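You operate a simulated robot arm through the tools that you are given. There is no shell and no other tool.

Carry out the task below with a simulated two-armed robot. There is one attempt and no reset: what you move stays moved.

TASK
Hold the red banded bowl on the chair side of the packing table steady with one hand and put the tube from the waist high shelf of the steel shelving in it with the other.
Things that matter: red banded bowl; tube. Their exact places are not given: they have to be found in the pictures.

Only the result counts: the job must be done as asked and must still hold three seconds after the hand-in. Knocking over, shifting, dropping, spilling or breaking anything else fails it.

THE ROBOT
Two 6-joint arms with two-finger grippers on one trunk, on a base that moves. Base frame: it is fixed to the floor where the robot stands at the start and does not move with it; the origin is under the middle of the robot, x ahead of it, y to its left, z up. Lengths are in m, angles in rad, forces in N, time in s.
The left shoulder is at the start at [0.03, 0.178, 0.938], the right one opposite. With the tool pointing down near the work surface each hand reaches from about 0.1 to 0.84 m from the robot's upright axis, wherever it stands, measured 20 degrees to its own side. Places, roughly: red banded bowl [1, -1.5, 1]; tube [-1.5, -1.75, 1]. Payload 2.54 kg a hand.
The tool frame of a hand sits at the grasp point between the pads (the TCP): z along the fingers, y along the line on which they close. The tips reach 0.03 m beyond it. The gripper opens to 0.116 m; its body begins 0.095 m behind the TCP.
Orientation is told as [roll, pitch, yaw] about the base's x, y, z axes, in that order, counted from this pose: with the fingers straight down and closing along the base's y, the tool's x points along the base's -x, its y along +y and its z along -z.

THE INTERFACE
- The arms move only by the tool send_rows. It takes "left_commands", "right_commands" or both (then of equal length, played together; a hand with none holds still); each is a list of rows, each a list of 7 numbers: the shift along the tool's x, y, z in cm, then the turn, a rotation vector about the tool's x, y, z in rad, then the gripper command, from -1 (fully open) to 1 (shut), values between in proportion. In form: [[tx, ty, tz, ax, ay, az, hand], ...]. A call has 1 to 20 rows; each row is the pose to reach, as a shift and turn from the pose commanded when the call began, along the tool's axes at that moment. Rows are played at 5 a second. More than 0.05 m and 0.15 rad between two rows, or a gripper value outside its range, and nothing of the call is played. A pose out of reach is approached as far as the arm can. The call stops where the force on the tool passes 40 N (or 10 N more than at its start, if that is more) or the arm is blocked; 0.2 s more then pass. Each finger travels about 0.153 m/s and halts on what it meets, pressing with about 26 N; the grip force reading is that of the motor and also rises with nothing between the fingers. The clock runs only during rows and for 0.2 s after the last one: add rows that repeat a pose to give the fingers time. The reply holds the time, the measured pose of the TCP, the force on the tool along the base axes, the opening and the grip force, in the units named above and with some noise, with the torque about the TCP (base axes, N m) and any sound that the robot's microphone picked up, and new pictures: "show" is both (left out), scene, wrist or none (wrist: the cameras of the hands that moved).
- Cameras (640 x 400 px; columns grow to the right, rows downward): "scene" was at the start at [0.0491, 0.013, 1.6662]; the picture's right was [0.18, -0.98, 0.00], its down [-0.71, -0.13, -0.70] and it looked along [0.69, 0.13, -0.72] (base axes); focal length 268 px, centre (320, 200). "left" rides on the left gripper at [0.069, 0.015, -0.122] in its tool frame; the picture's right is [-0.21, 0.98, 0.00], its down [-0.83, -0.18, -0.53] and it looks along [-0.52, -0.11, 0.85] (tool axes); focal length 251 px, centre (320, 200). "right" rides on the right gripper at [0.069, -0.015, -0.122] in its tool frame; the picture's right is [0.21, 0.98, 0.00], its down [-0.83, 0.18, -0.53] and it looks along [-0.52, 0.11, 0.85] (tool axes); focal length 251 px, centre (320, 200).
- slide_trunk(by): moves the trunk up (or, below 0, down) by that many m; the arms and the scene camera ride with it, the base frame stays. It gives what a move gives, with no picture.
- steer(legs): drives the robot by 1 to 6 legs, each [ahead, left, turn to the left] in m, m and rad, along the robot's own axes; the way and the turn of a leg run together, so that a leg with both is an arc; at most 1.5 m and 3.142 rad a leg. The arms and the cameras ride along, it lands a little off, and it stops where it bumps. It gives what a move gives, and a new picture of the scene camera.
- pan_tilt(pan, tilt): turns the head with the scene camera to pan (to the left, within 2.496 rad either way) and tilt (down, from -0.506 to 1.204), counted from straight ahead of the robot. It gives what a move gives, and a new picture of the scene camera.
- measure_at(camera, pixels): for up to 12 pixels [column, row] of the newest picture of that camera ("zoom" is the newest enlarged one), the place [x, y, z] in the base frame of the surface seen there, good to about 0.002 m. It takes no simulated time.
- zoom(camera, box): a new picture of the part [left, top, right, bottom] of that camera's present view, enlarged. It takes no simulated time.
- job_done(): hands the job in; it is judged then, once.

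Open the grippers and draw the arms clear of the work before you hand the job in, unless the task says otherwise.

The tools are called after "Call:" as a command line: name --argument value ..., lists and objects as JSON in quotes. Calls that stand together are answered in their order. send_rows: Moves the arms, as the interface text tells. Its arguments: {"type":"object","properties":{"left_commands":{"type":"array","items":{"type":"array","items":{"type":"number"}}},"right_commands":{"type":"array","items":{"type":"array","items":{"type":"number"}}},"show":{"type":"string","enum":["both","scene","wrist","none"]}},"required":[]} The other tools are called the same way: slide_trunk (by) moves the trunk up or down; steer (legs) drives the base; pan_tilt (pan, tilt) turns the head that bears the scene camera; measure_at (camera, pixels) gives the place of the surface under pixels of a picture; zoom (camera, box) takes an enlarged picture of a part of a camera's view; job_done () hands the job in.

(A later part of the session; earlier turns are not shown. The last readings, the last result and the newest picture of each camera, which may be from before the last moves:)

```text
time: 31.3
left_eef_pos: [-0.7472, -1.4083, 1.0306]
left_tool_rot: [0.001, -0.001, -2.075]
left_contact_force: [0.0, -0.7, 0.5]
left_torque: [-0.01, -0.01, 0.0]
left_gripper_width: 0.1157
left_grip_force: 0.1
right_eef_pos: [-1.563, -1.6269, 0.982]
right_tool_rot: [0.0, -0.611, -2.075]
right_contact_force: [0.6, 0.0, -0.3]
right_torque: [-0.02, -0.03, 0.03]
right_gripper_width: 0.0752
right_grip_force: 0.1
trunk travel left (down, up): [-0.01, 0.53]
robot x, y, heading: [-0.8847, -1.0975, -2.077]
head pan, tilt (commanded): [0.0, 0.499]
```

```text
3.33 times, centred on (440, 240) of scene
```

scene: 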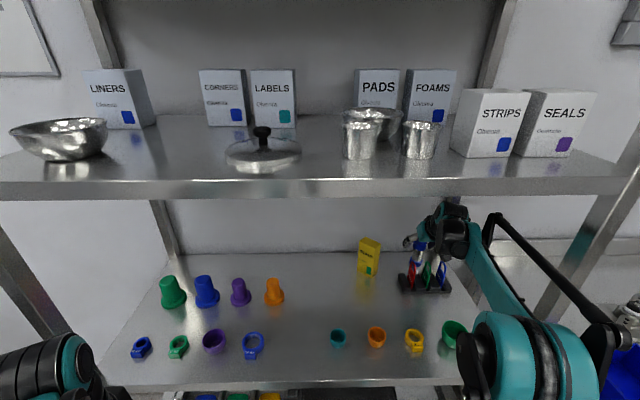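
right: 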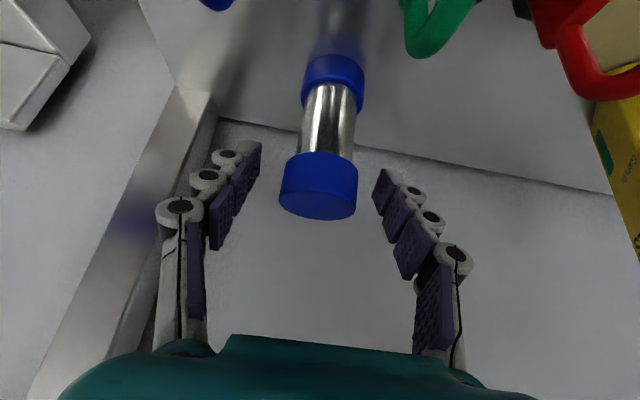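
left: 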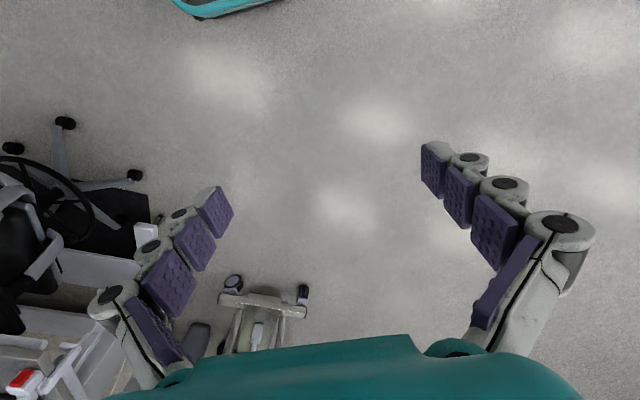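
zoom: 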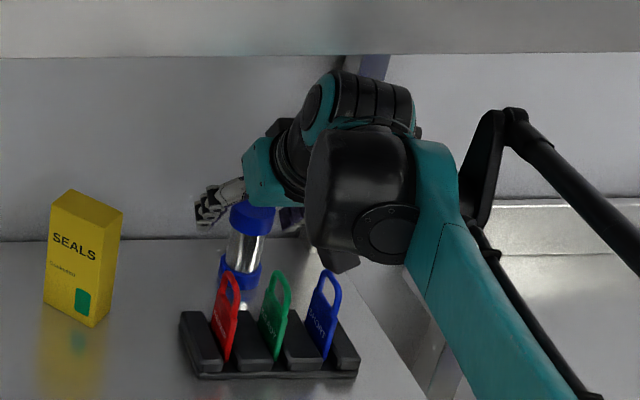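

The cap (319,187) sits right at the TCP pixel. I close the right gripper on it.

Call:
send_rows --right_commands '[[0, 0, 0, 0, 0, 0, 0.0], [0, 0, 0, 0, 0, 0, 0.2], [0, 0, 0, 0, 0, 0, 0.4], [0, 0, 0, 0, 0, 0, 0.7], [0, 0, 0, 0, 0, 0, 1.0], [0, 0, 0, 0, 0, 0, 1.0], [0, 0, 0, 0, 0, 0, 1.0]]' --show "wrist"

```text
time: 32.9
left_eef_pos: [-0.7491, -1.4081, 1.0306]
left_tool_rot: [0.0, -0.001, -2.074]
left_contact_force: [0.4, 0.1, 0.3]
left_torque: [-0.03, 0.02, -0.04]
left_gripper_width: 0.116
left_grip_force: 0.0
right_eef_pos: [-1.5623, -1.626, 0.9826]
right_tool_rot: [0.0, -0.612, -2.074]
right_contact_force: [0.1, -0.3, 0.4]
right_torque: [0.02, -0.01, 0.04]
right_gripper_width: 0.04
right_grip_force: 26.2
trunk travel left (down, up): [-0.01, 0.53]
robot x, y, heading: [-0.8883, -1.0987, -2.076]
head pan, tilt (commanded): [0.0, 0.499]
```

right: 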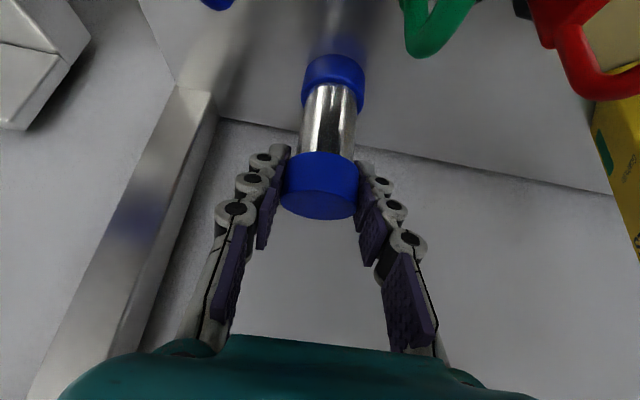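

Gripped at 0.040 m with 26 N. I lift straight up ~7 cm (tube bottom then ~0.97, fingers above tags and box).

Call:
send_rows --right_commands '[[-0.57, 0, -0.82, 0, 0, 0, 1], [-1.14, 0, -1.64, 0, 0, 0, 1], [-1.72, 0, -2.46, 0, 0, 0, 1], [-2.29, 0, -3.28, 0, 0, 0, 1], [-2.86, 0, -4.1, 0, 0, 0, 1], [-3.43, 0, -4.92, 0, 0, 0, 1], [-4.12, 0, -5.9, 0, 0, 0, 1], [-4.12, 0, -5.9, 0, 0, 0, 1]]'

Call:
zoom --camera "scene" --box '[340, 180, 500, 300]'

```text
time: 34.7
left_eef_pos: [-0.7491, -1.4094, 1.0308]
left_tool_rot: [-0.001, 0.002, -2.075]
left_contact_force: [0.1, -0.3, 0.6]
left_torque: [-0.03, -0.01, -0.02]
left_gripper_width: 0.1162
left_grip_force: 0.0
right_eef_pos: [-1.5624, -1.6274, 1.0557]
right_tool_rot: [0.0, -0.609, -2.075]
right_contact_force: [-0.4, 0.3, -1.4]
right_torque: [-0.01, 0.01, -0.02]
right_gripper_width: 0.0402
right_grip_force: 26.5
trunk travel left (down, up): [-0.01, 0.53]
robot x, y, heading: [-0.8856, -1.097, -2.076]
head pan, tilt (commanded): [0.0, 0.499]
```

scene: 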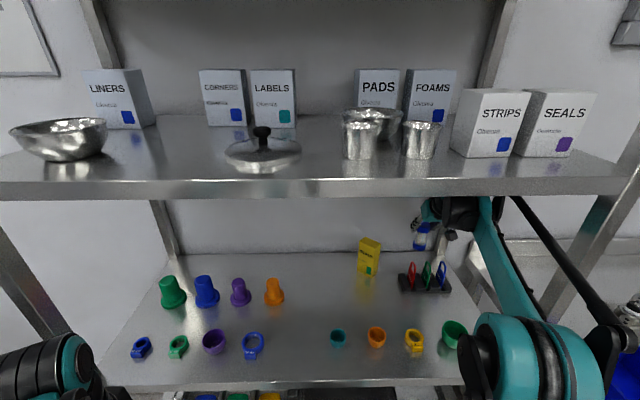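
right: 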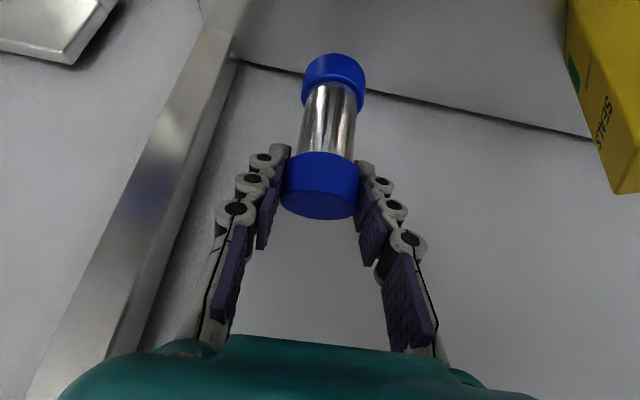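

```text
3.33 times, centred on (420, 240) of scene
```

zoom: 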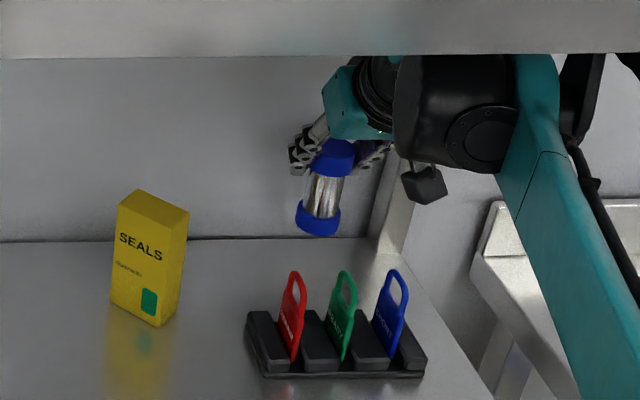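

The tube is up, everything else untouched. I measure tube bottom, box corners and red tag to plan the way out between them.

Call:
measure_at --camera "zoom" --pixels '[[318, 232], [185, 215], [160, 245], [183, 285], [158, 320], [292, 280], [298, 285], [290, 345], [425, 190], [245, 320], [150, 200], [178, 305]]'

```text
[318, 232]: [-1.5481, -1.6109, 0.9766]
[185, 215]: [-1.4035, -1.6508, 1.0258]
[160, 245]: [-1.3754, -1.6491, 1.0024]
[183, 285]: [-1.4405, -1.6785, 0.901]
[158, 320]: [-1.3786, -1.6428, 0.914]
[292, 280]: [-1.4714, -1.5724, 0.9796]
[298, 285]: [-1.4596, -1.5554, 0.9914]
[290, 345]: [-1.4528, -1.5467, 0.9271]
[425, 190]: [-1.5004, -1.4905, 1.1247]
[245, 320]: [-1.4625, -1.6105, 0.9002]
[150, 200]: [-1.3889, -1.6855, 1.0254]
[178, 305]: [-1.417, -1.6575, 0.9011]
```

Box top is at 1.026 and its right corner at t≈0.418; red tag at t≈0.51. I check the upper shelf's lower edge before raising a bit more.

Call:
measure_at --camera "scene" --pixels '[[300, 192], [300, 195], [300, 197], [300, 199], [300, 201], [400, 193], [400, 196], [400, 198], [515, 205], [540, 230], [485, 210], [590, 300]]'

```text
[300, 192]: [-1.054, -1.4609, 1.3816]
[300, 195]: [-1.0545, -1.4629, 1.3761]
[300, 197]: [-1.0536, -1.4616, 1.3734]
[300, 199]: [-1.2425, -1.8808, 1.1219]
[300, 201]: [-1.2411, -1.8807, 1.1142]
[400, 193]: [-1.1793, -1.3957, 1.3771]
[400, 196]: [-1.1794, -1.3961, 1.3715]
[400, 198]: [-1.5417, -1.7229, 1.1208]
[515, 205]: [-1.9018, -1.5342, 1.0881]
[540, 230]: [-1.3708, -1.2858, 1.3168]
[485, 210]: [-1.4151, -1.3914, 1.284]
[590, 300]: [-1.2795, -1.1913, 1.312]
```

Shelf underside is 1.371, rod at 1.317. I raise 1.2 cm and shift 10 cm to the left, so the tube lines up with the gap between the SEALS box and the red tag.

Call:
send_rows --right_commands '[[-0.35, 0, -0.5, 0, 0, 0, 1], [-0.69, 0, -0.98, 0, 0, 0, 1], [-0.69, 2.0, -0.98, 0, 0, 0, 1], [-0.69, 4.0, -0.98, 0, 0, 0, 1], [-0.69, 6.0, -0.98, 0, 0, 0, 1], [-0.69, 8.0, -0.98, 0, 0, 0, 1], [-0.69, 10.0, -0.98, 0, 0, 0, 1], [-0.69, 10.0, -0.98, 0, 0, 0, 1]]'

Call:
zoom --camera "scene" --box '[340, 180, 500, 300]'

```text
time: 36.5
left_eef_pos: [-0.7478, -1.4078, 1.0309]
left_tool_rot: [0.0, 0.001, -2.075]
left_contact_force: [0.1, 0.6, 0.7]
left_torque: [0.0, 0.02, 0.0]
left_gripper_width: 0.1161
left_grip_force: 0.2
right_eef_pos: [-1.475, -1.6757, 1.0664]
right_tool_rot: [0.0, -0.611, -2.075]
right_contact_force: [-0.4, -0.3, -2.4]
right_torque: [-0.01, -0.02, 0.04]
right_gripper_width: 0.0402
right_grip_force: 26.6
trunk travel left (down, up): [-0.01, 0.53]
robot x, y, heading: [-0.8898, -1.098, -2.073]
head pan, tilt (commanded): [0.0, 0.499]
```

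scene: 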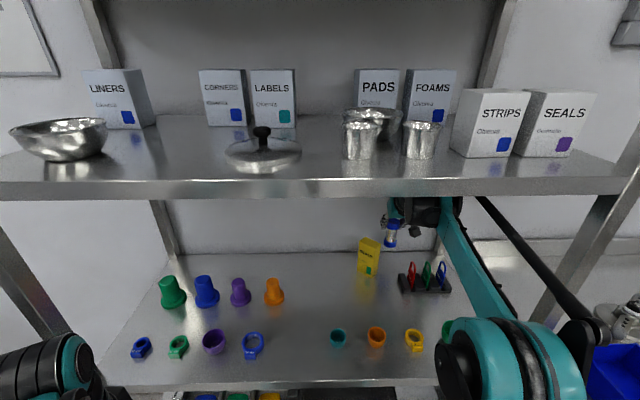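
right: 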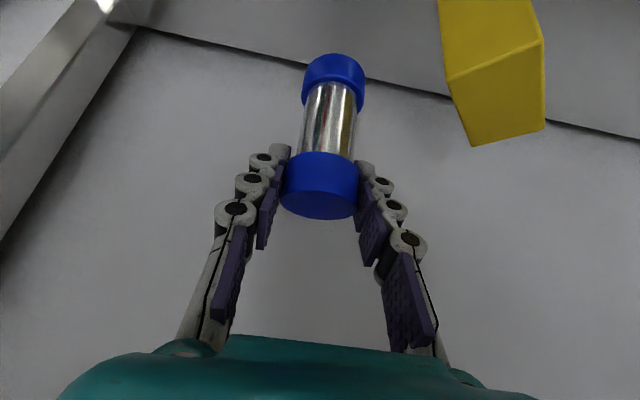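

```text
3.33 times, centred on (420, 240) of scene
```

zoom: 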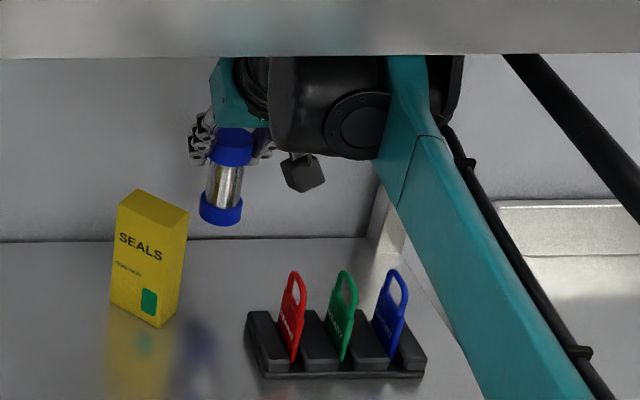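

The tube is aligned in the gap (t≈0.468). I pull it back towards the robot in small steps.

Call:
send_rows --right_commands '[[2.05, 0, -1.43, 0, 0, 0, 1], [4.1, 0, -2.86, 0, 0, 0, 1], [6.15, 0, -4.29, 0, 0, 0, 1], [8.2, 0, -5.72, 0, 0, 0, 1], [8.2, 0, -5.72, 0, 0, 0, 1]]'

Call:
zoom --camera "scene" --box '[340, 180, 560, 345]'

```text
time: 37.7
left_eef_pos: [-0.748, -1.4088, 1.031]
left_tool_rot: [0.001, 0.002, -2.076]
left_contact_force: [-0.3, 0.1, -0.4]
left_torque: [0.01, 0.0, 0.05]
left_gripper_width: 0.1159
left_grip_force: 0.0
right_eef_pos: [-1.4268, -1.5877, 1.0663]
right_tool_rot: [0.0, -0.61, -2.075]
right_contact_force: [0.2, -0.1, -1.6]
right_torque: [-0.01, 0.01, 0.0]
right_gripper_width: 0.0402
right_grip_force: 26.0
trunk travel left (down, up): [-0.01, 0.53]
robot x, y, heading: [-0.8858, -1.1007, -2.077]
head pan, tilt (commanded): [0.0, 0.499]
```

scene: 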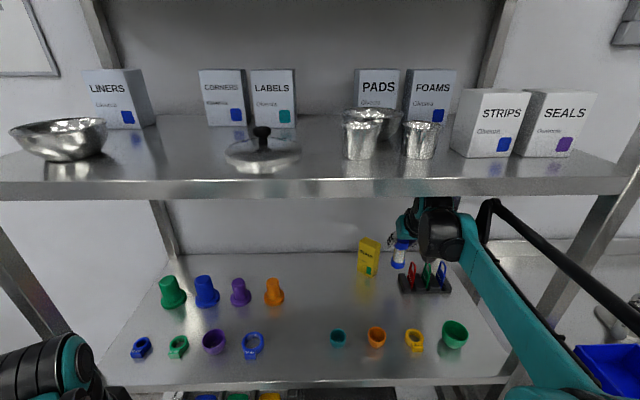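
right: 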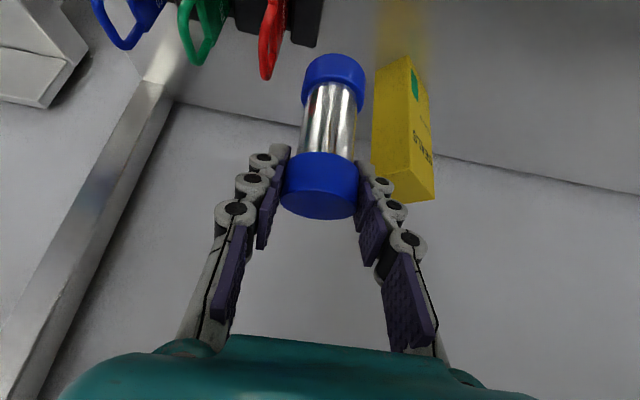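

```text
2.42 times, centred on (450, 262) of scene
```

zoom: 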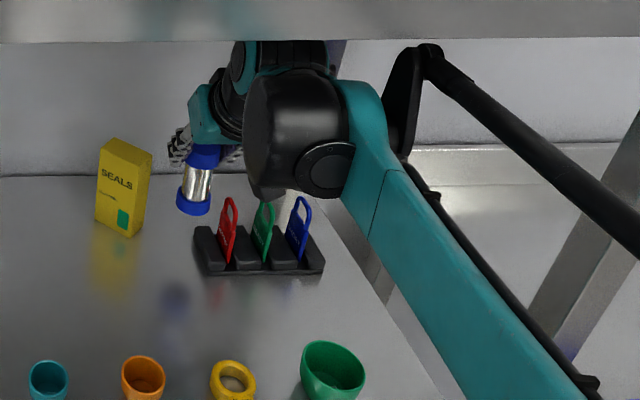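

The tube is passing between box and red tag without contact. I check the rod height and the tube-to-box/tag gaps.

Call:
measure_at --camera "scene" --pixels '[[492, 203], [505, 212], [530, 232], [560, 258], [430, 205], [440, 215]]'

Call:
measure_at --camera "right" --pixels '[[410, 65], [376, 70], [265, 70], [268, 40], [330, 70], [425, 195], [380, 120]]'

```text
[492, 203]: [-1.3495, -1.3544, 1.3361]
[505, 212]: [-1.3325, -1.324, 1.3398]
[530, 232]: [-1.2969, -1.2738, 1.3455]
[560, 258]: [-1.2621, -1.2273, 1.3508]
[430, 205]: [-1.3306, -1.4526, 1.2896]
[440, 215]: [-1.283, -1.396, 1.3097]
```

```text
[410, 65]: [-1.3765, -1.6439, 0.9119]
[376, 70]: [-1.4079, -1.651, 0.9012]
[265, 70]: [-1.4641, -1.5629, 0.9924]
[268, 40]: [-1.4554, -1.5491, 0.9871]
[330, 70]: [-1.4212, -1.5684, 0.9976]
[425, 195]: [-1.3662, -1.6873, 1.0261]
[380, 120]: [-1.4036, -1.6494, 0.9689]
```

Clearances hold. I continue pulling back, lowering slightly once past the tags, until the hand is out at the shelf front.

Call:
send_rows --right_commands '[[2.05, 0, -1.43, 0, 0, 0, 1], [4.1, 0, -2.86, 0, 0, 0, 1], [6.57, 0, -3.97, 0, 0, 0, 1], [9.05, 0, -5.09, 0, 0, 0, 1], [11.52, 0, -6.2, 0, 0, 0, 1], [14.3, 0, -8.1, 0, 0, 0, 1], [17.1, 0, -10.1, 0, 0, 0, 1], [19.9, 0, -12.0, 0, 0, 0, 1], [22.7, 0, -13.96, 0, 0, 0, 1], [25.5, 0, -15.9, 0, 0, 0, 1], [25.5, 0, -15.9, 0, 0, 0, 1]]'

```text
time: 40.1
left_eef_pos: [-0.748, -1.4087, 1.0315]
left_tool_rot: [0.001, -0.001, -2.076]
left_contact_force: [0.0, 0.5, 0.2]
left_torque: [0.0, 0.03, -0.03]
left_gripper_width: 0.1159
left_grip_force: 0.0
right_eef_pos: [-1.2814, -1.3249, 1.0515]
right_tool_rot: [0.0, -0.61, -2.075]
right_contact_force: [-0.6, -0.2, -1.8]
right_torque: [0.02, 0.02, -0.02]
right_gripper_width: 0.0403
right_grip_force: 25.7
trunk travel left (down, up): [-0.01, 0.53]
robot x, y, heading: [-0.8893, -1.1015, -2.074]
head pan, tilt (commanded): [0.0, 0.499]
```

scene: 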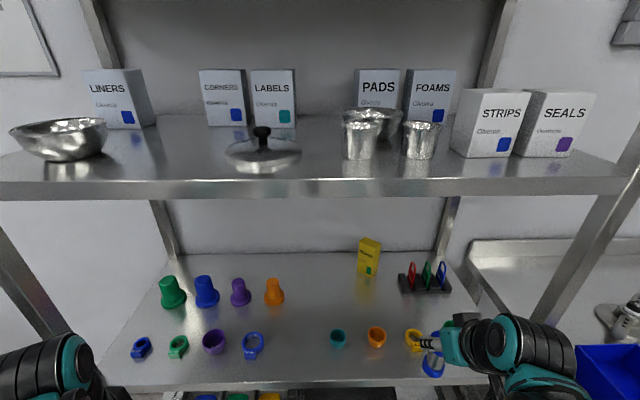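
right: 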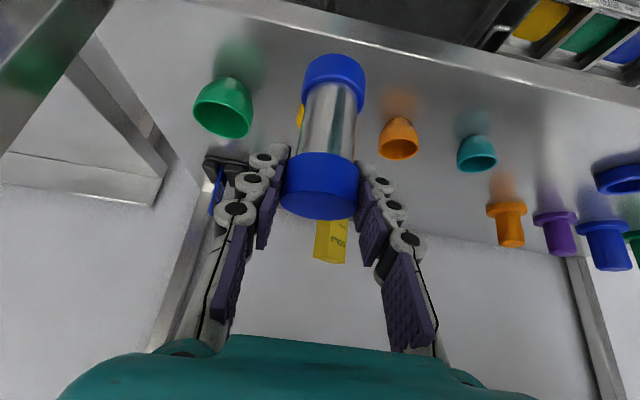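

The hand is out with the tube. I back off from the shelving, keeping the arms as they are.

Call:
steer --legs '[[-0.45, 0, 0]]'

Call:
pan_tilt --pan 1.5 --tilt 0.55

```text
time: 42.8
left_eef_pos: [-0.5298, -1.012, 1.0311]
left_tool_rot: [0.001, 0.0, -2.072]
left_contact_force: [0.4, -0.9, 0.5]
left_torque: [0.01, -0.02, 0.03]
left_gripper_width: 0.1159
left_grip_force: 0.1
right_eef_pos: [-1.0636, -0.9288, 1.0506]
right_tool_rot: [0.0, -0.611, -2.072]
right_contact_force: [0.1, 0.8, -1.0]
right_torque: [-0.01, 0.05, -0.02]
right_gripper_width: 0.0401
right_grip_force: 26.0
trunk travel left (down, up): [-0.01, 0.53]
robot x, y, heading: [-0.6659, -0.7008, -2.067]
head pan, tilt (commanded): [0.0, 0.499]
```

scene: 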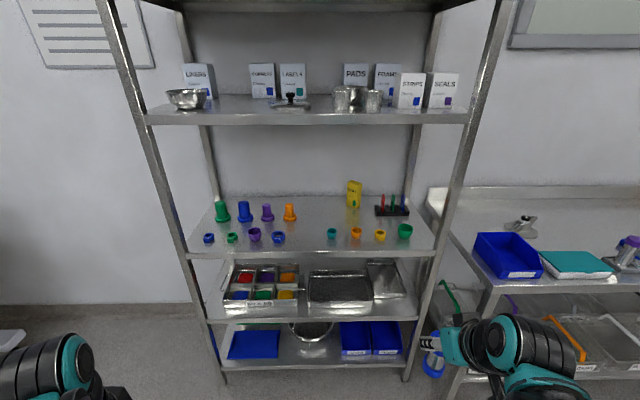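

```text
time: 44.4
left_eef_pos: [-0.5302, -1.0122, 1.0319]
left_tool_rot: [-0.001, -0.001, -2.071]
left_contact_force: [1.5, -0.6, -0.1]
left_torque: [-0.03, 0.0, -0.02]
left_gripper_width: 0.116
left_grip_force: 0.1
right_eef_pos: [-1.0628, -0.931, 1.0515]
right_tool_rot: [-0.001, -0.608, -2.071]
right_contact_force: [0.0, 0.4, -0.7]
right_torque: [0.0, 0.01, -0.05]
right_gripper_width: 0.0403
right_grip_force: 26.1
trunk travel left (down, up): [-0.01, 0.53]
robot x, y, heading: [-0.6679, -0.7029, -2.072]
head pan, tilt (commanded): [1.499, 0.55]
```

scene: 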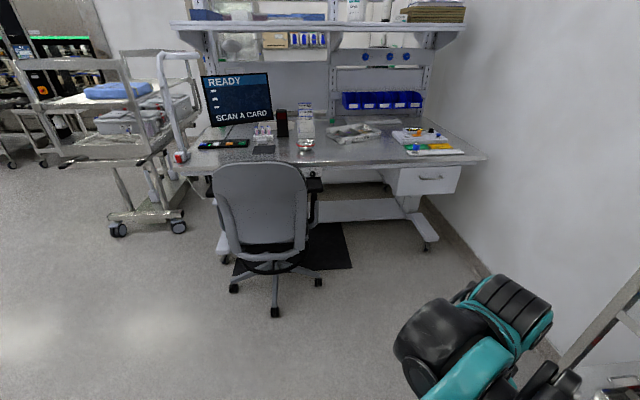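

The packing table and chair are visible; the bowl is at (305,145). I measure the chair's extents, floor and table edge to plan where to stand.

Call:
measure_at --camera "scene" --pixels '[[275, 312], [319, 282], [233, 289], [262, 190], [303, 180], [315, 205], [300, 240], [215, 180], [360, 167], [450, 160], [430, 180], [430, 243]]'

Call:
zoom --camera "scene" --box '[240, 110, 400, 220]'

```text
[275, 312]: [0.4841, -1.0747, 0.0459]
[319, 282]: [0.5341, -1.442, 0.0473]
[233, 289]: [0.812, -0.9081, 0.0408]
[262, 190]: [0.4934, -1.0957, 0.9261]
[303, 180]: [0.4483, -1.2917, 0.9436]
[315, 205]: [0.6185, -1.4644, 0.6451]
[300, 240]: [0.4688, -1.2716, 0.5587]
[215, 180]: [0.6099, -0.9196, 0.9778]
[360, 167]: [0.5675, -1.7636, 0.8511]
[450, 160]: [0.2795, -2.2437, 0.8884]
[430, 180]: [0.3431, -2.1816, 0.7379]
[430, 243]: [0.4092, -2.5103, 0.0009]
```

```text
3.64 times, centred on (320, 165) of scene
```

zoom: 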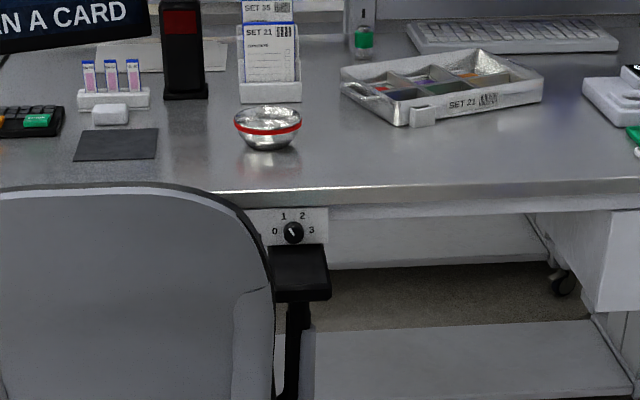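

Chair spans up to about (0.45–0.62,-1.46); the free standing spot is right of it near (0.19,-1.645), facing +x. I raise the trunk so the hands pass above the chair, then turn.

Call:
slide_trunk --by 0.14

Call:
steer --legs '[[0, 0, 2.146]]'

Call:
pan_tilt --pan -0.4 --tilt 0.6

```text
time: 46.1
left_eef_pos: [-0.5299, -1.0116, 1.1704]
left_tool_rot: [0.002, -0.001, -2.074]
left_contact_force: [0.1, 0.5, 0.8]
left_torque: [0.0, 0.0, 0.04]
left_gripper_width: 0.1157
left_grip_force: 0.0
right_eef_pos: [-1.0623, -0.9297, 1.1908]
right_tool_rot: [0.0, -0.609, -2.072]
right_contact_force: [0.0, 0.2, -2.0]
right_torque: [-0.02, 0.01, -0.01]
right_gripper_width: 0.0402
right_grip_force: 26.1
trunk travel left (down, up): [-0.15, 0.39]
robot x, y, heading: [-0.6664, -0.7008, -2.071]
head pan, tilt (commanded): [1.499, 0.55]
```

```text
time: 51.6
left_eef_pos: [-0.4796, -0.4214, 1.1709]
left_tool_rot: [0.001, 0.0, 0.062]
left_contact_force: [-0.2, 0.3, 0.6]
left_torque: [-0.01, 0.01, -0.02]
left_gripper_width: 0.1156
left_grip_force: 0.1
right_eef_pos: [-0.2636, -0.9155, 1.1901]
right_tool_rot: [-0.001, -0.61, 0.062]
right_contact_force: [-1.5, -1.2, -1.7]
right_torque: [0.01, 0.0, 0.03]
right_gripper_width: 0.0405
right_grip_force: 26.3
trunk travel left (down, up): [-0.15, 0.39]
robot x, y, heading: [-0.6715, -0.7011, 0.06]
head pan, tilt (commanded): [1.499, 0.55]
```

scene: 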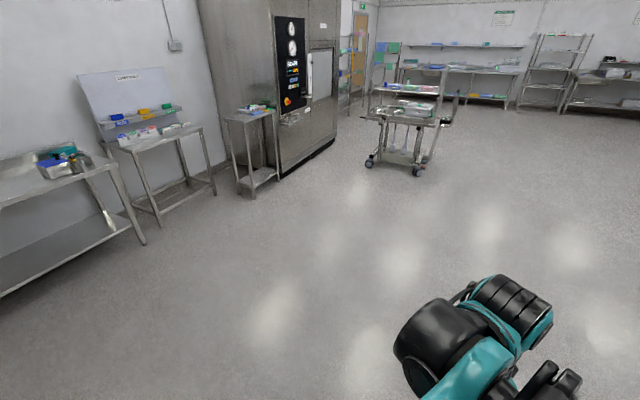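

```text
time: 53.5
left_eef_pos: [-0.4791, -0.4206, 1.1703]
left_tool_rot: [-0.001, 0.001, 0.062]
left_contact_force: [0.3, 0.5, -0.1]
left_torque: [0.04, 0.0, 0.0]
left_gripper_width: 0.116
left_grip_force: 0.0
right_eef_pos: [-0.2639, -0.9162, 1.1911]
right_tool_rot: [0.0, -0.611, 0.063]
right_contact_force: [0.3, 0.1, -0.9]
right_torque: [0.01, 0.0, 0.03]
right_gripper_width: 0.0404
right_grip_force: 26.0
trunk travel left (down, up): [-0.15, 0.39]
robot x, y, heading: [-0.6674, -0.7011, 0.068]
head pan, tilt (commanded): [-0.4, 0.6]
```

scene: 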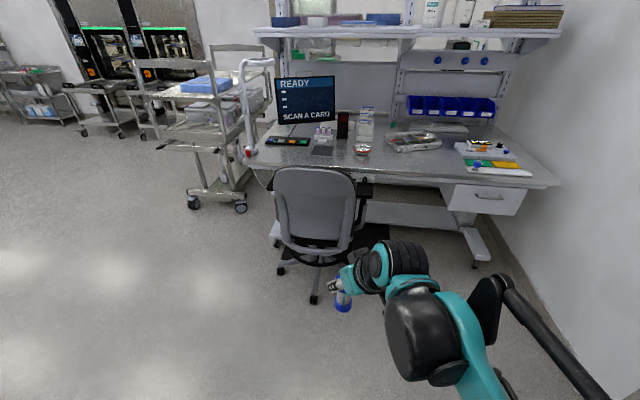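

Facing the table side. I drive first to a waypoint well clear of the chair and shelving.

Call:
steer --legs '[[0.466, -0.782, 0.006]]'

```text
time: 58.2
left_eef_pos: [0.0339, -1.1622, 1.1714]
left_tool_rot: [0.001, 0.0, 0.076]
left_contact_force: [0.3, 0.1, -0.5]
left_torque: [0.02, 0.01, 0.05]
left_gripper_width: 0.116
left_grip_force: 0.1
right_eef_pos: [0.2575, -1.6535, 1.1895]
right_tool_rot: [-0.001, -0.608, 0.075]
right_contact_force: [1.0, 0.1, -1.2]
right_torque: [0.02, 0.0, 0.0]
right_gripper_width: 0.0404
right_grip_force: 25.8
trunk travel left (down, up): [-0.15, 0.39]
robot x, y, heading: [-0.1524, -1.4418, 0.076]
head pan, tilt (commanded): [-0.4, 0.6]
```

scene: 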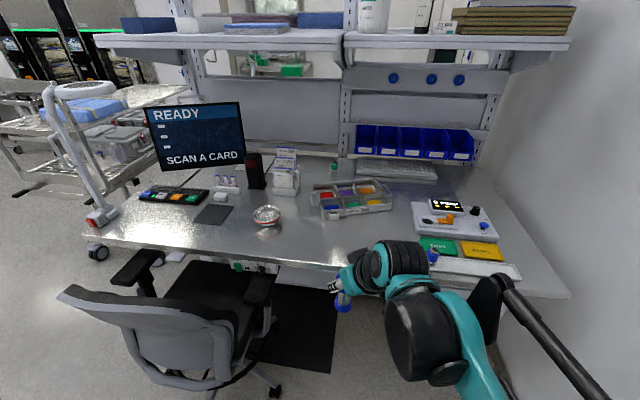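

Good view of chair, table and bowl at (267,214). I measure chair parts, the bowl and nearby table things.

Call:
measure_at --camera "scene" --pixels '[[275, 388], [258, 288], [258, 278], [228, 330], [233, 350], [267, 228], [340, 268], [270, 255], [440, 288], [330, 340], [100, 310], [215, 378]]'

Call:
zoom --camera "scene" --box '[190, 150, 400, 270]'

```text
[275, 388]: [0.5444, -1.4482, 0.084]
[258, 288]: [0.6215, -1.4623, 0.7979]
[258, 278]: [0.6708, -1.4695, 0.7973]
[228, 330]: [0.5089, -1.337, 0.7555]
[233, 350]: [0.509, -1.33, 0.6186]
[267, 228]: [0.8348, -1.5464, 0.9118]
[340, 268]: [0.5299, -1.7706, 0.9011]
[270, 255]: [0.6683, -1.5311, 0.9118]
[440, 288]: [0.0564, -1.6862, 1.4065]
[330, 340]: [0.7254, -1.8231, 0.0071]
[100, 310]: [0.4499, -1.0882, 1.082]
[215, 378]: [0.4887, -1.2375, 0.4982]
```

```text
3.05 times, centred on (295, 210) of scene
```

zoom: 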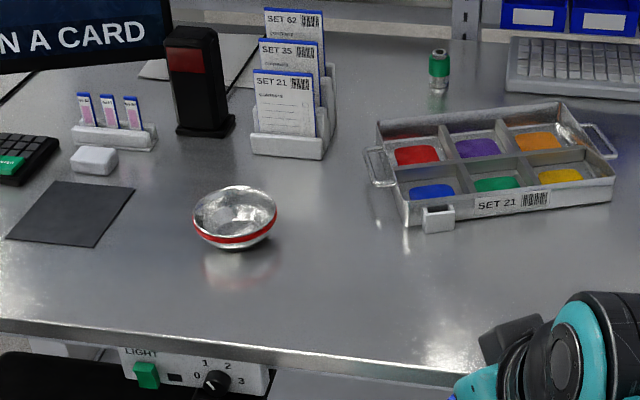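

I measure the bowl's rim and inside in the enlarged picture.

Call:
measure_at --camera "zoom" --pixels '[[195, 210], [276, 208], [236, 188], [234, 236], [234, 242], [235, 212], [212, 193], [260, 191], [215, 232], [258, 232], [235, 249], [237, 200]]'

```text
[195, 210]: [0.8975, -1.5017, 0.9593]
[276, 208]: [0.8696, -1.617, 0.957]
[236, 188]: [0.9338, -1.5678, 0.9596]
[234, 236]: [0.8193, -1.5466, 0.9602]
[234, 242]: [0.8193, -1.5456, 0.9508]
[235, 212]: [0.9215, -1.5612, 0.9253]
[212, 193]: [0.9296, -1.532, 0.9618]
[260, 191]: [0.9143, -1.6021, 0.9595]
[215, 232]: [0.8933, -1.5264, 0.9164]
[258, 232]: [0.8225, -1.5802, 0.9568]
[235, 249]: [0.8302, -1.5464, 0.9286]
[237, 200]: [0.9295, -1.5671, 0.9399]
```

Bowl: rim Ø≈0.118 at z≈0.96, centre ≈(0.878,-1.559), table z≈0.911. I drive to the standing place right of the chair, facing the bowl.

Call:
steer --legs '[[0.15, -0.228, 0.0], [0.17, 0.0, 0.05]]'

Call:
pan_tilt --pan 0.0 --tilt 0.75

```text
time: 61.2
left_eef_pos: [0.3596, -1.3521, 1.1715]
left_tool_rot: [-0.001, 0.002, 0.125]
left_contact_force: [0.8, -0.4, -0.2]
left_torque: [-0.03, 0.04, -0.01]
left_gripper_width: 0.116
left_grip_force: 0.1
right_eef_pos: [0.6053, -1.8328, 1.1904]
right_tool_rot: [0.0, -0.61, 0.124]
right_contact_force: [1.0, -0.6, -1.9]
right_torque: [-0.02, -0.01, 0.02]
right_gripper_width: 0.04
right_grip_force: 26.4
trunk travel left (down, up): [-0.15, 0.39]
robot x, y, heading: [0.1906, -1.6478, 0.129]
head pan, tilt (commanded): [-0.4, 0.6]
```

scene: 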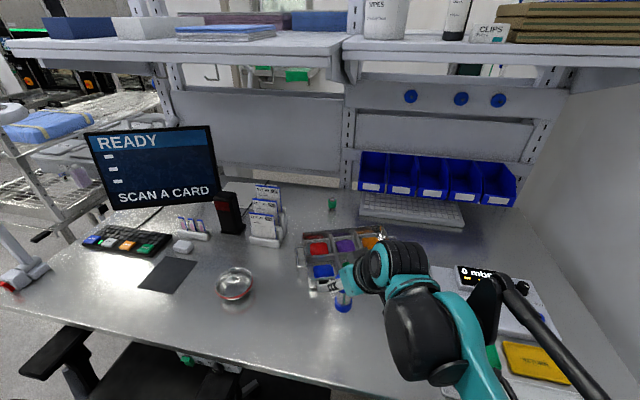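

```text
time: 62.1
left_eef_pos: [0.3573, -1.3524, 1.1698]
left_tool_rot: [-0.001, 0.0, 0.127]
left_contact_force: [-0.5, 0.6, -0.2]
left_torque: [-0.02, 0.0, 0.01]
left_gripper_width: 0.1159
left_grip_force: 0.0
right_eef_pos: [0.6049, -1.8325, 1.1909]
right_tool_rot: [0.0, -0.608, 0.125]
right_contact_force: [0.3, -0.3, -1.6]
right_torque: [-0.01, -0.01, 0.01]
right_gripper_width: 0.0403
right_grip_force: 25.6
trunk travel left (down, up): [-0.15, 0.39]
robot x, y, heading: [0.1888, -1.6452, 0.127]
head pan, tilt (commanded): [0.0, 0.75]
```

scene: 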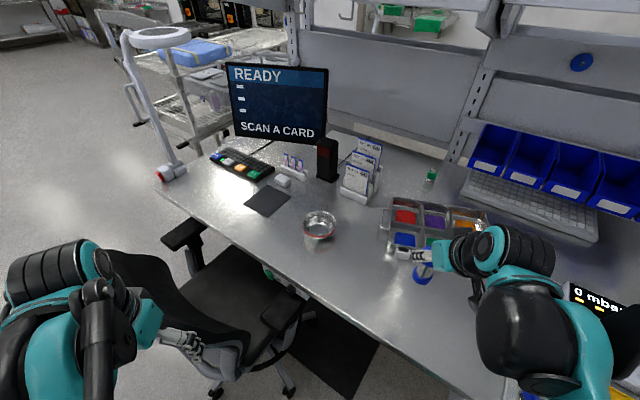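

In place; the bowl is at (320,225), straight ahead. I zoom in and measure it precisely.

Call:
zoom --camera "scene" --box '[270, 190, 370, 260]'

Call:
measure_at --camera "zoom" --pixels '[[215, 225], [425, 215], [318, 145], [320, 300], [240, 170], [390, 165], [250, 275], [395, 270], [320, 225], [325, 185], [290, 230], [350, 230]]'

```text
5.71 times, centred on (320, 225) of scene
```

zoom: 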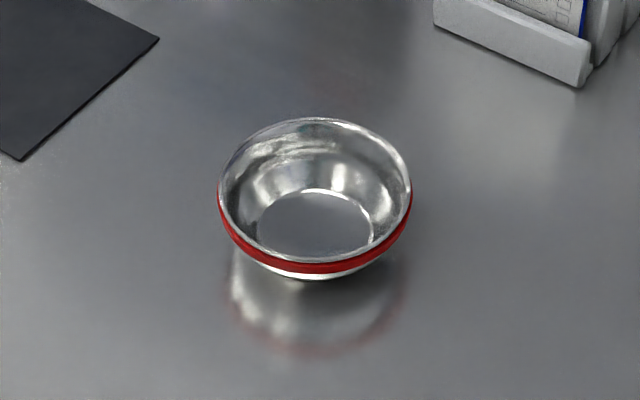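

```text
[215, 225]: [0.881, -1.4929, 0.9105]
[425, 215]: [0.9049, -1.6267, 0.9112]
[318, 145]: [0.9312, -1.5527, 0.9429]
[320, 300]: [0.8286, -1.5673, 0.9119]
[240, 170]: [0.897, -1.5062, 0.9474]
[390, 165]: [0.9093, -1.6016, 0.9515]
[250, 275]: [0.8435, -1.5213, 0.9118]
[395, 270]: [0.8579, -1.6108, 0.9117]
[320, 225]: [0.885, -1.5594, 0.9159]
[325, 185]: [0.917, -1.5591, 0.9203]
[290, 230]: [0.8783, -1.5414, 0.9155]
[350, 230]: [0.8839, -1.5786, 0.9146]
```

The bowl has a flat inner bottom (z≈0.915, Ø≈0.07), so the tube can stand in it. I fetch rim points for an exact centre.

Call:
measure_at --camera "zoom" --pixels '[[221, 190], [410, 188], [315, 121], [315, 258], [245, 145], [385, 145], [245, 235], [385, 235], [315, 265], [260, 225], [370, 225], [315, 195]]'

```text
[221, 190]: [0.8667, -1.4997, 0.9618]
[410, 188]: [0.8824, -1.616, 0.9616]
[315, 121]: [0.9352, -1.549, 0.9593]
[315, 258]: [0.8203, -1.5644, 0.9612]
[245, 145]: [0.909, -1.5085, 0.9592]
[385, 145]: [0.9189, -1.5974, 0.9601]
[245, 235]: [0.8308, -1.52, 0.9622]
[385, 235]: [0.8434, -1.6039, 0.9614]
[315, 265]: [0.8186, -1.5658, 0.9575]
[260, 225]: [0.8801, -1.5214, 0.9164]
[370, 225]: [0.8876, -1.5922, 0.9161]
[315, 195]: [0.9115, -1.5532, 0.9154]
```

Bowl centre ≈(0.876,-1.5575), rim radius 0.0587 at z 0.961. I bring the left hand to a pre-grasp above its left rim, rolled so its fingers lean along the wall, half closed.

Call:
send_rows --left_commands '[[-4.07, -1.71, 0.3, 0.033, 0, 0, -0.8], [-8.13, -3.42, 0.6, 0.067, 0, 0, -0.6], [-12.2, -5.12, 1.0, 0.1, 0, 0, -0.4], [-16.27, -6.83, 1.5, 0.133, 0, 0, -0.2], [-20.33, -8.54, 2.0, 0.167, 0, 0, 0.0], [-24.4, -10.25, 3.0, 0.2, 0, 0, 0.1], [-28.47, -11.96, 4.0, 0.233, 0, 0, 0.1], [-32.53, -13.67, 5.2, 0.267, 0, 0, 0.1], [-36.6, -15.37, 6.5, 0.3, 0, 0, 0.1], [-40.67, -17.08, 7.8, 0.333, 0, 0, 0.1], [-44.73, -18.79, 9.4, 0.367, 0, 0, 0.1], [-48.8, -20.5, 11.0, 0.4, 0, 0, 0.1], [-48.8, -20.5, 11.0, 0.4, 0, 0, 0.1]]'

```text
time: 64.9
left_eef_pos: [0.8672, -1.4948, 1.0625]
left_tool_rot: [-0.398, -0.002, 0.125]
left_contact_force: [-0.3, -0.3, -0.4]
left_torque: [-0.04, -0.02, 0.0]
left_gripper_width: 0.0521
left_grip_force: 0.0
right_eef_pos: [0.603, -1.8322, 1.1907]
right_tool_rot: [-0.001, -0.61, 0.125]
right_contact_force: [-0.2, -0.2, -1.4]
right_torque: [0.02, -0.04, 0.01]
right_gripper_width: 0.04
right_grip_force: 26.4
trunk travel left (down, up): [-0.15, 0.39]
robot x, y, heading: [0.1856, -1.648, 0.127]
head pan, tilt (commanded): [0.0, 0.75]
```

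scene: 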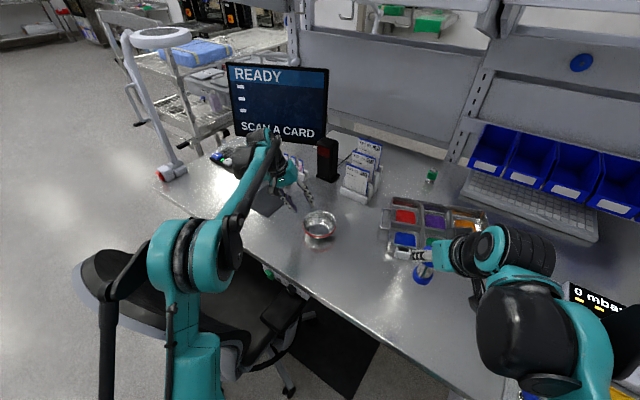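
left: 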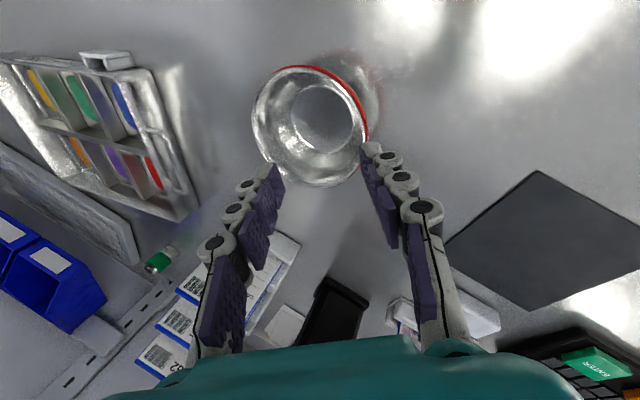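

The left hand is over the left rim (bowl seen at (312,125) in the wrist view). I check the bowl from this camera and the distance to the black stand and monitor.

Call:
measure_at --camera "left" --pixels '[[252, 115], [367, 130], [310, 68], [330, 184], [268, 85], [350, 85], [262, 155], [362, 160], [322, 120], [340, 300], [300, 100], [350, 120]]'

Call:
zoom --camera "scene" --box '[220, 110, 400, 260]'

```text
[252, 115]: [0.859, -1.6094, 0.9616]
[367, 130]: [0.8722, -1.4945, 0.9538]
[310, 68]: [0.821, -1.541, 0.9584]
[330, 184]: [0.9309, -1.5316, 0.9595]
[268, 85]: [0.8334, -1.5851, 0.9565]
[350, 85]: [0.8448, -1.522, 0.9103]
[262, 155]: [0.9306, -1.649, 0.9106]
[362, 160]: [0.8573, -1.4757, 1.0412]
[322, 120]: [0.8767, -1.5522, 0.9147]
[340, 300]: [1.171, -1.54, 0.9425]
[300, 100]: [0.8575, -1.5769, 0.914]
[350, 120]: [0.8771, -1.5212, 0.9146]
```

```text
2.67 times, centred on (310, 185) of scene
```

zoom: 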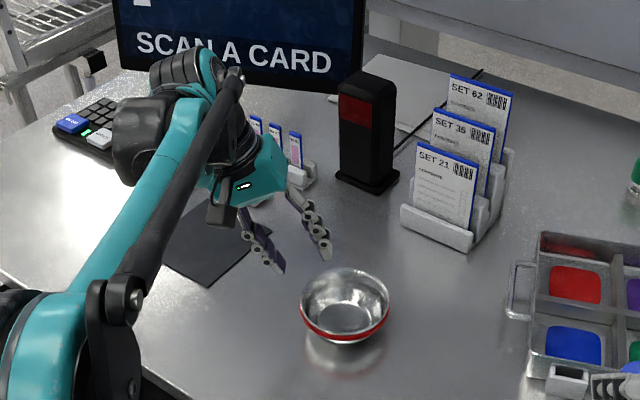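

Pre-grasp looks right. I lower the left hand straight down so the rim comes between its fingers.

Call:
send_rows --left_commands '[[0, 0.68, 1.61, 0, 0, 0, 0.1], [0, 1.36, 3.23, 0, 0, 0, 0.1], [0, 2.03, 4.84, 0, 0, 0, 0.1], [0, 2.71, 6.46, 0, 0, 0, 0.1], [0, 3.35, 7.98, 0, 0, 0, 0.1], [0, 3.35, 7.98, 0, 0, 0, 0.1]]'

Call:
zoom --camera "left" --box '[220, 60, 440, 240]'

Call:
zoom --camera "scene" --box '[250, 160, 370, 260]'

```text
time: 66.3
left_eef_pos: [0.8674, -1.4945, 0.9741]
left_tool_rot: [-0.4, 0.001, 0.125]
left_contact_force: [-0.4, 0.5, 0.2]
left_torque: [-0.02, 0.05, -0.03]
left_gripper_width: 0.0523
left_grip_force: 0.0
right_eef_pos: [0.6043, -1.8317, 1.19]
right_tool_rot: [0.0, -0.61, 0.125]
right_contact_force: [0.7, 0.3, -1.7]
right_torque: [0.0, -0.03, 0.0]
right_gripper_width: 0.0401
right_grip_force: 26.1
trunk travel left (down, up): [-0.15, 0.39]
robot x, y, heading: [0.1903, -1.6468, 0.122]
head pan, tilt (commanded): [0.0, 0.75]
```

scene: 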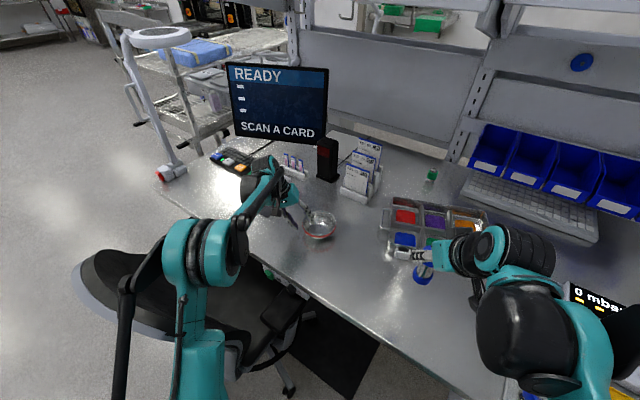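
left: 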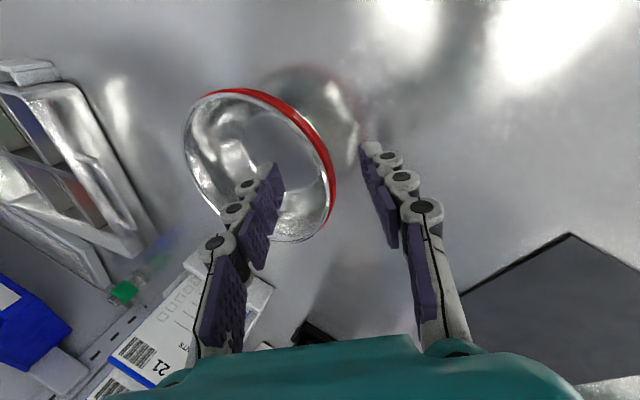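

```text
2.22 times, centred on (330, 150) of left
```

zoom: 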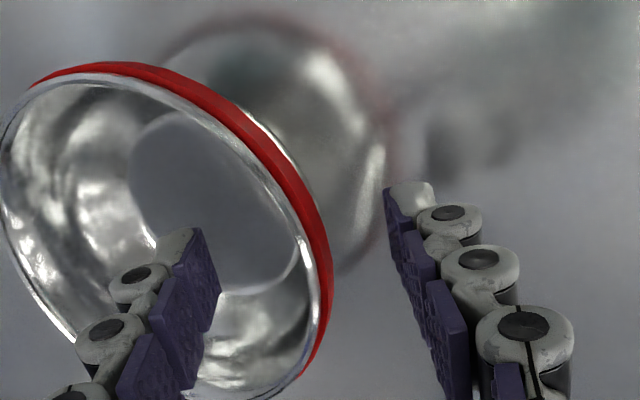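

```text
4.00 times, centred on (310, 210) of scene
```

zoom: 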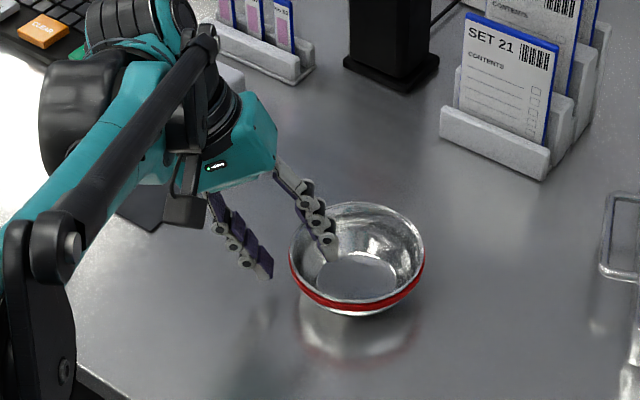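

The rim sits ~5 mm toward the outer finger (mid-pad column ≈323 vs wall ≈332). I shift the hand 5 mm left, then close gently on the wall.

Call:
send_rows --left_commands '[[0, 0.23, -0.1, 0, 0, 0, 0.1], [0, 0.46, -0.19, 0, 0, 0, 0.1], [0, 0.46, -0.19, 0, 0, 0, 0.3], [0, 0.46, -0.19, 0, 0, 0, 0.45], [0, 0.46, -0.19, 0, 0, 0, 0.55], [0, 0.46, -0.19, 0, 0, 0, 0.65], [0, 0.46, -0.19, 0, 0, 0, 0.65]]'

Call:
zoom --camera "left" --box '[220, 60, 440, 240]'

```text
time: 67.9
left_eef_pos: [0.8665, -1.488, 0.9742]
left_tool_rot: [-0.399, 0.001, 0.126]
left_contact_force: [0.8, -0.2, -0.2]
left_torque: [0.0, 0.0, -0.04]
left_gripper_width: 0.0205
left_grip_force: 0.1
right_eef_pos: [0.6049, -1.832, 1.1899]
right_tool_rot: [0.0, -0.609, 0.125]
right_contact_force: [-0.1, 0.5, -0.7]
right_torque: [0.01, -0.02, 0.0]
right_gripper_width: 0.0404
right_grip_force: 26.5
trunk travel left (down, up): [-0.15, 0.39]
robot x, y, heading: [0.1876, -1.6449, 0.121]
head pan, tilt (commanded): [0.0, 0.75]
```

scene: 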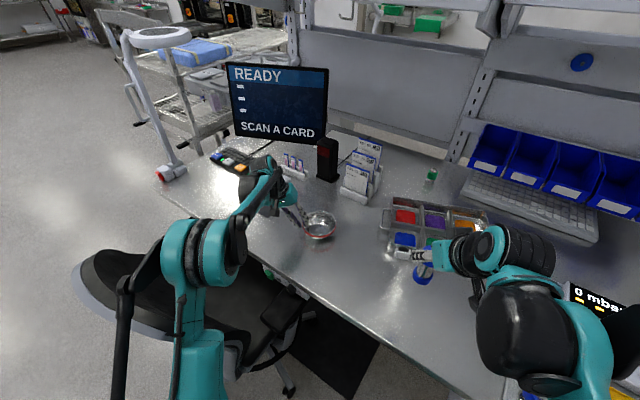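
left: 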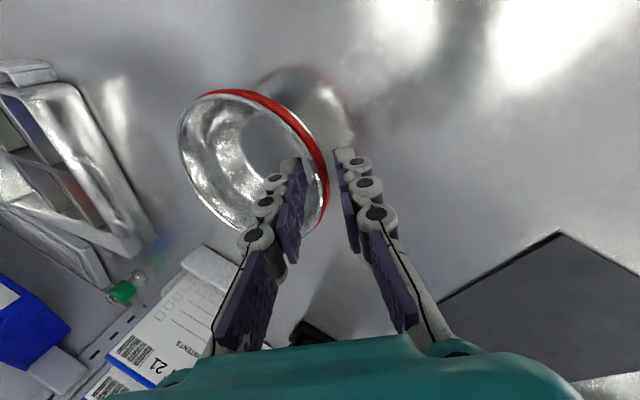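

```text
2.22 times, centred on (330, 150) of left
```

zoom: 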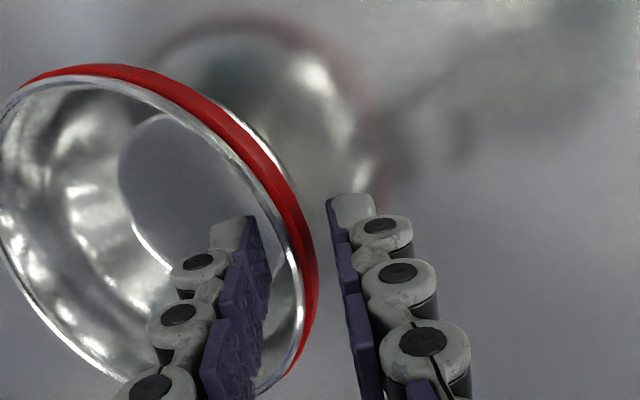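

The wall is now well between the pads. I close the left gripper fully to hold the bowl.

Call:
send_rows --left_commands '[[0, 0, 0, 0, 0, 0, 0.75], [0, 0, 0, 0, 0, 0, 0.82], [0, 0, 0, 0, 0, 0, 0.88], [0, 0, 0, 0, 0, 0, 0.94], [0, 0, 0, 0, 0, 0, 1.0], [0, 0, 0, 0, 0, 0, 1.0], [0, 0, 0, 0, 0, 0, 1.0]]'

Call:
zoom --camera "scene" --box '[250, 160, 370, 260]'

```text
time: 69.5
left_eef_pos: [0.8677, -1.4897, 0.9744]
left_tool_rot: [-0.4, 0.0, 0.125]
left_contact_force: [-0.1, -0.1, -0.7]
left_torque: [0.07, 0.02, 0.03]
left_gripper_width: 0.0076
left_grip_force: 25.6
right_eef_pos: [0.6048, -1.833, 1.1904]
right_tool_rot: [0.001, -0.609, 0.125]
right_contact_force: [-0.2, 0.5, -1.5]
right_torque: [0.02, -0.01, 0.02]
right_gripper_width: 0.0402
right_grip_force: 26.1
trunk travel left (down, up): [-0.15, 0.39]
robot x, y, heading: [0.1897, -1.6473, 0.125]
head pan, tilt (commanded): [0.0, 0.75]
```

scene: 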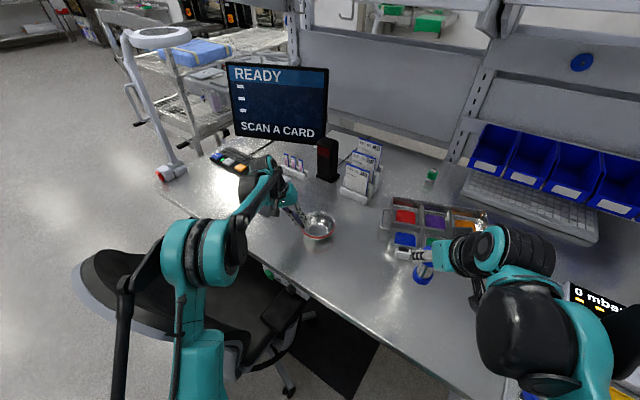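
left: 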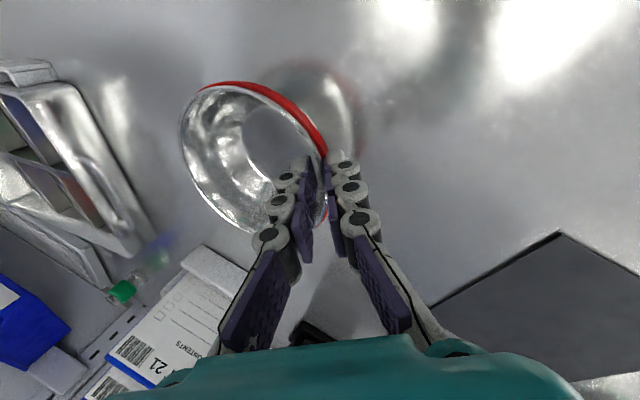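

```text
4.00 times, centred on (310, 210) of scene
```

zoom: 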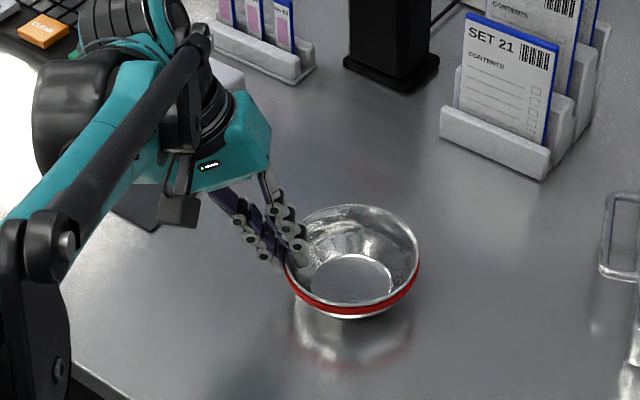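

The bowl is held (7.6 mm, 25.6 N). I check that it is still level and where its floor is now.

Call:
measure_at --camera "zoom" --pixels '[[418, 255], [360, 206], [360, 304], [310, 295], [405, 285], [400, 225], [350, 285], [385, 280], [330, 285], [355, 260], [310, 215], [365, 318]]'

```text
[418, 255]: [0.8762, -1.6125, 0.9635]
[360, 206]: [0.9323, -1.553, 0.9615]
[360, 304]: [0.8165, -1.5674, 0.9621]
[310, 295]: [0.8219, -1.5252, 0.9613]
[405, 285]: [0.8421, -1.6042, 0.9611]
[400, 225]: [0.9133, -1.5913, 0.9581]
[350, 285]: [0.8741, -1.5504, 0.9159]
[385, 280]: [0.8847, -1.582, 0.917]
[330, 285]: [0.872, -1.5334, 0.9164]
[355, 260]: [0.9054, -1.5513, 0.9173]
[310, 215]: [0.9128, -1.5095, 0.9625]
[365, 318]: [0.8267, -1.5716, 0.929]
```

Bowl is level, floor z≈0.916, centre now ≈(0.874,-1.554). I'll bring the right hand in from the right side (yawed ~1.2) to stay clear of the left fingers; first I check the card holder and tray heights.

Call:
measure_at --camera "scene" --pixels '[[372, 142], [362, 155], [358, 170], [350, 185], [378, 180], [405, 240], [390, 205], [327, 143], [327, 178], [432, 175], [425, 275], [400, 255]]'

```text
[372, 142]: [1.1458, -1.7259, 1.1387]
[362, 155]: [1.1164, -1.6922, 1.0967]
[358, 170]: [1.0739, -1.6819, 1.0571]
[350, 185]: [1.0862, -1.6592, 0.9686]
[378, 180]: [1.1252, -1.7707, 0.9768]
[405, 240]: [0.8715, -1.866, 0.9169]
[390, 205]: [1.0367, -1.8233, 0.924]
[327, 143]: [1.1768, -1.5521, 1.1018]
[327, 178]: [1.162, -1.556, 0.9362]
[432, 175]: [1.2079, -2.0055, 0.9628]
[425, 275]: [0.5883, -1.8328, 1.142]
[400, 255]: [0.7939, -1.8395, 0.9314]
```

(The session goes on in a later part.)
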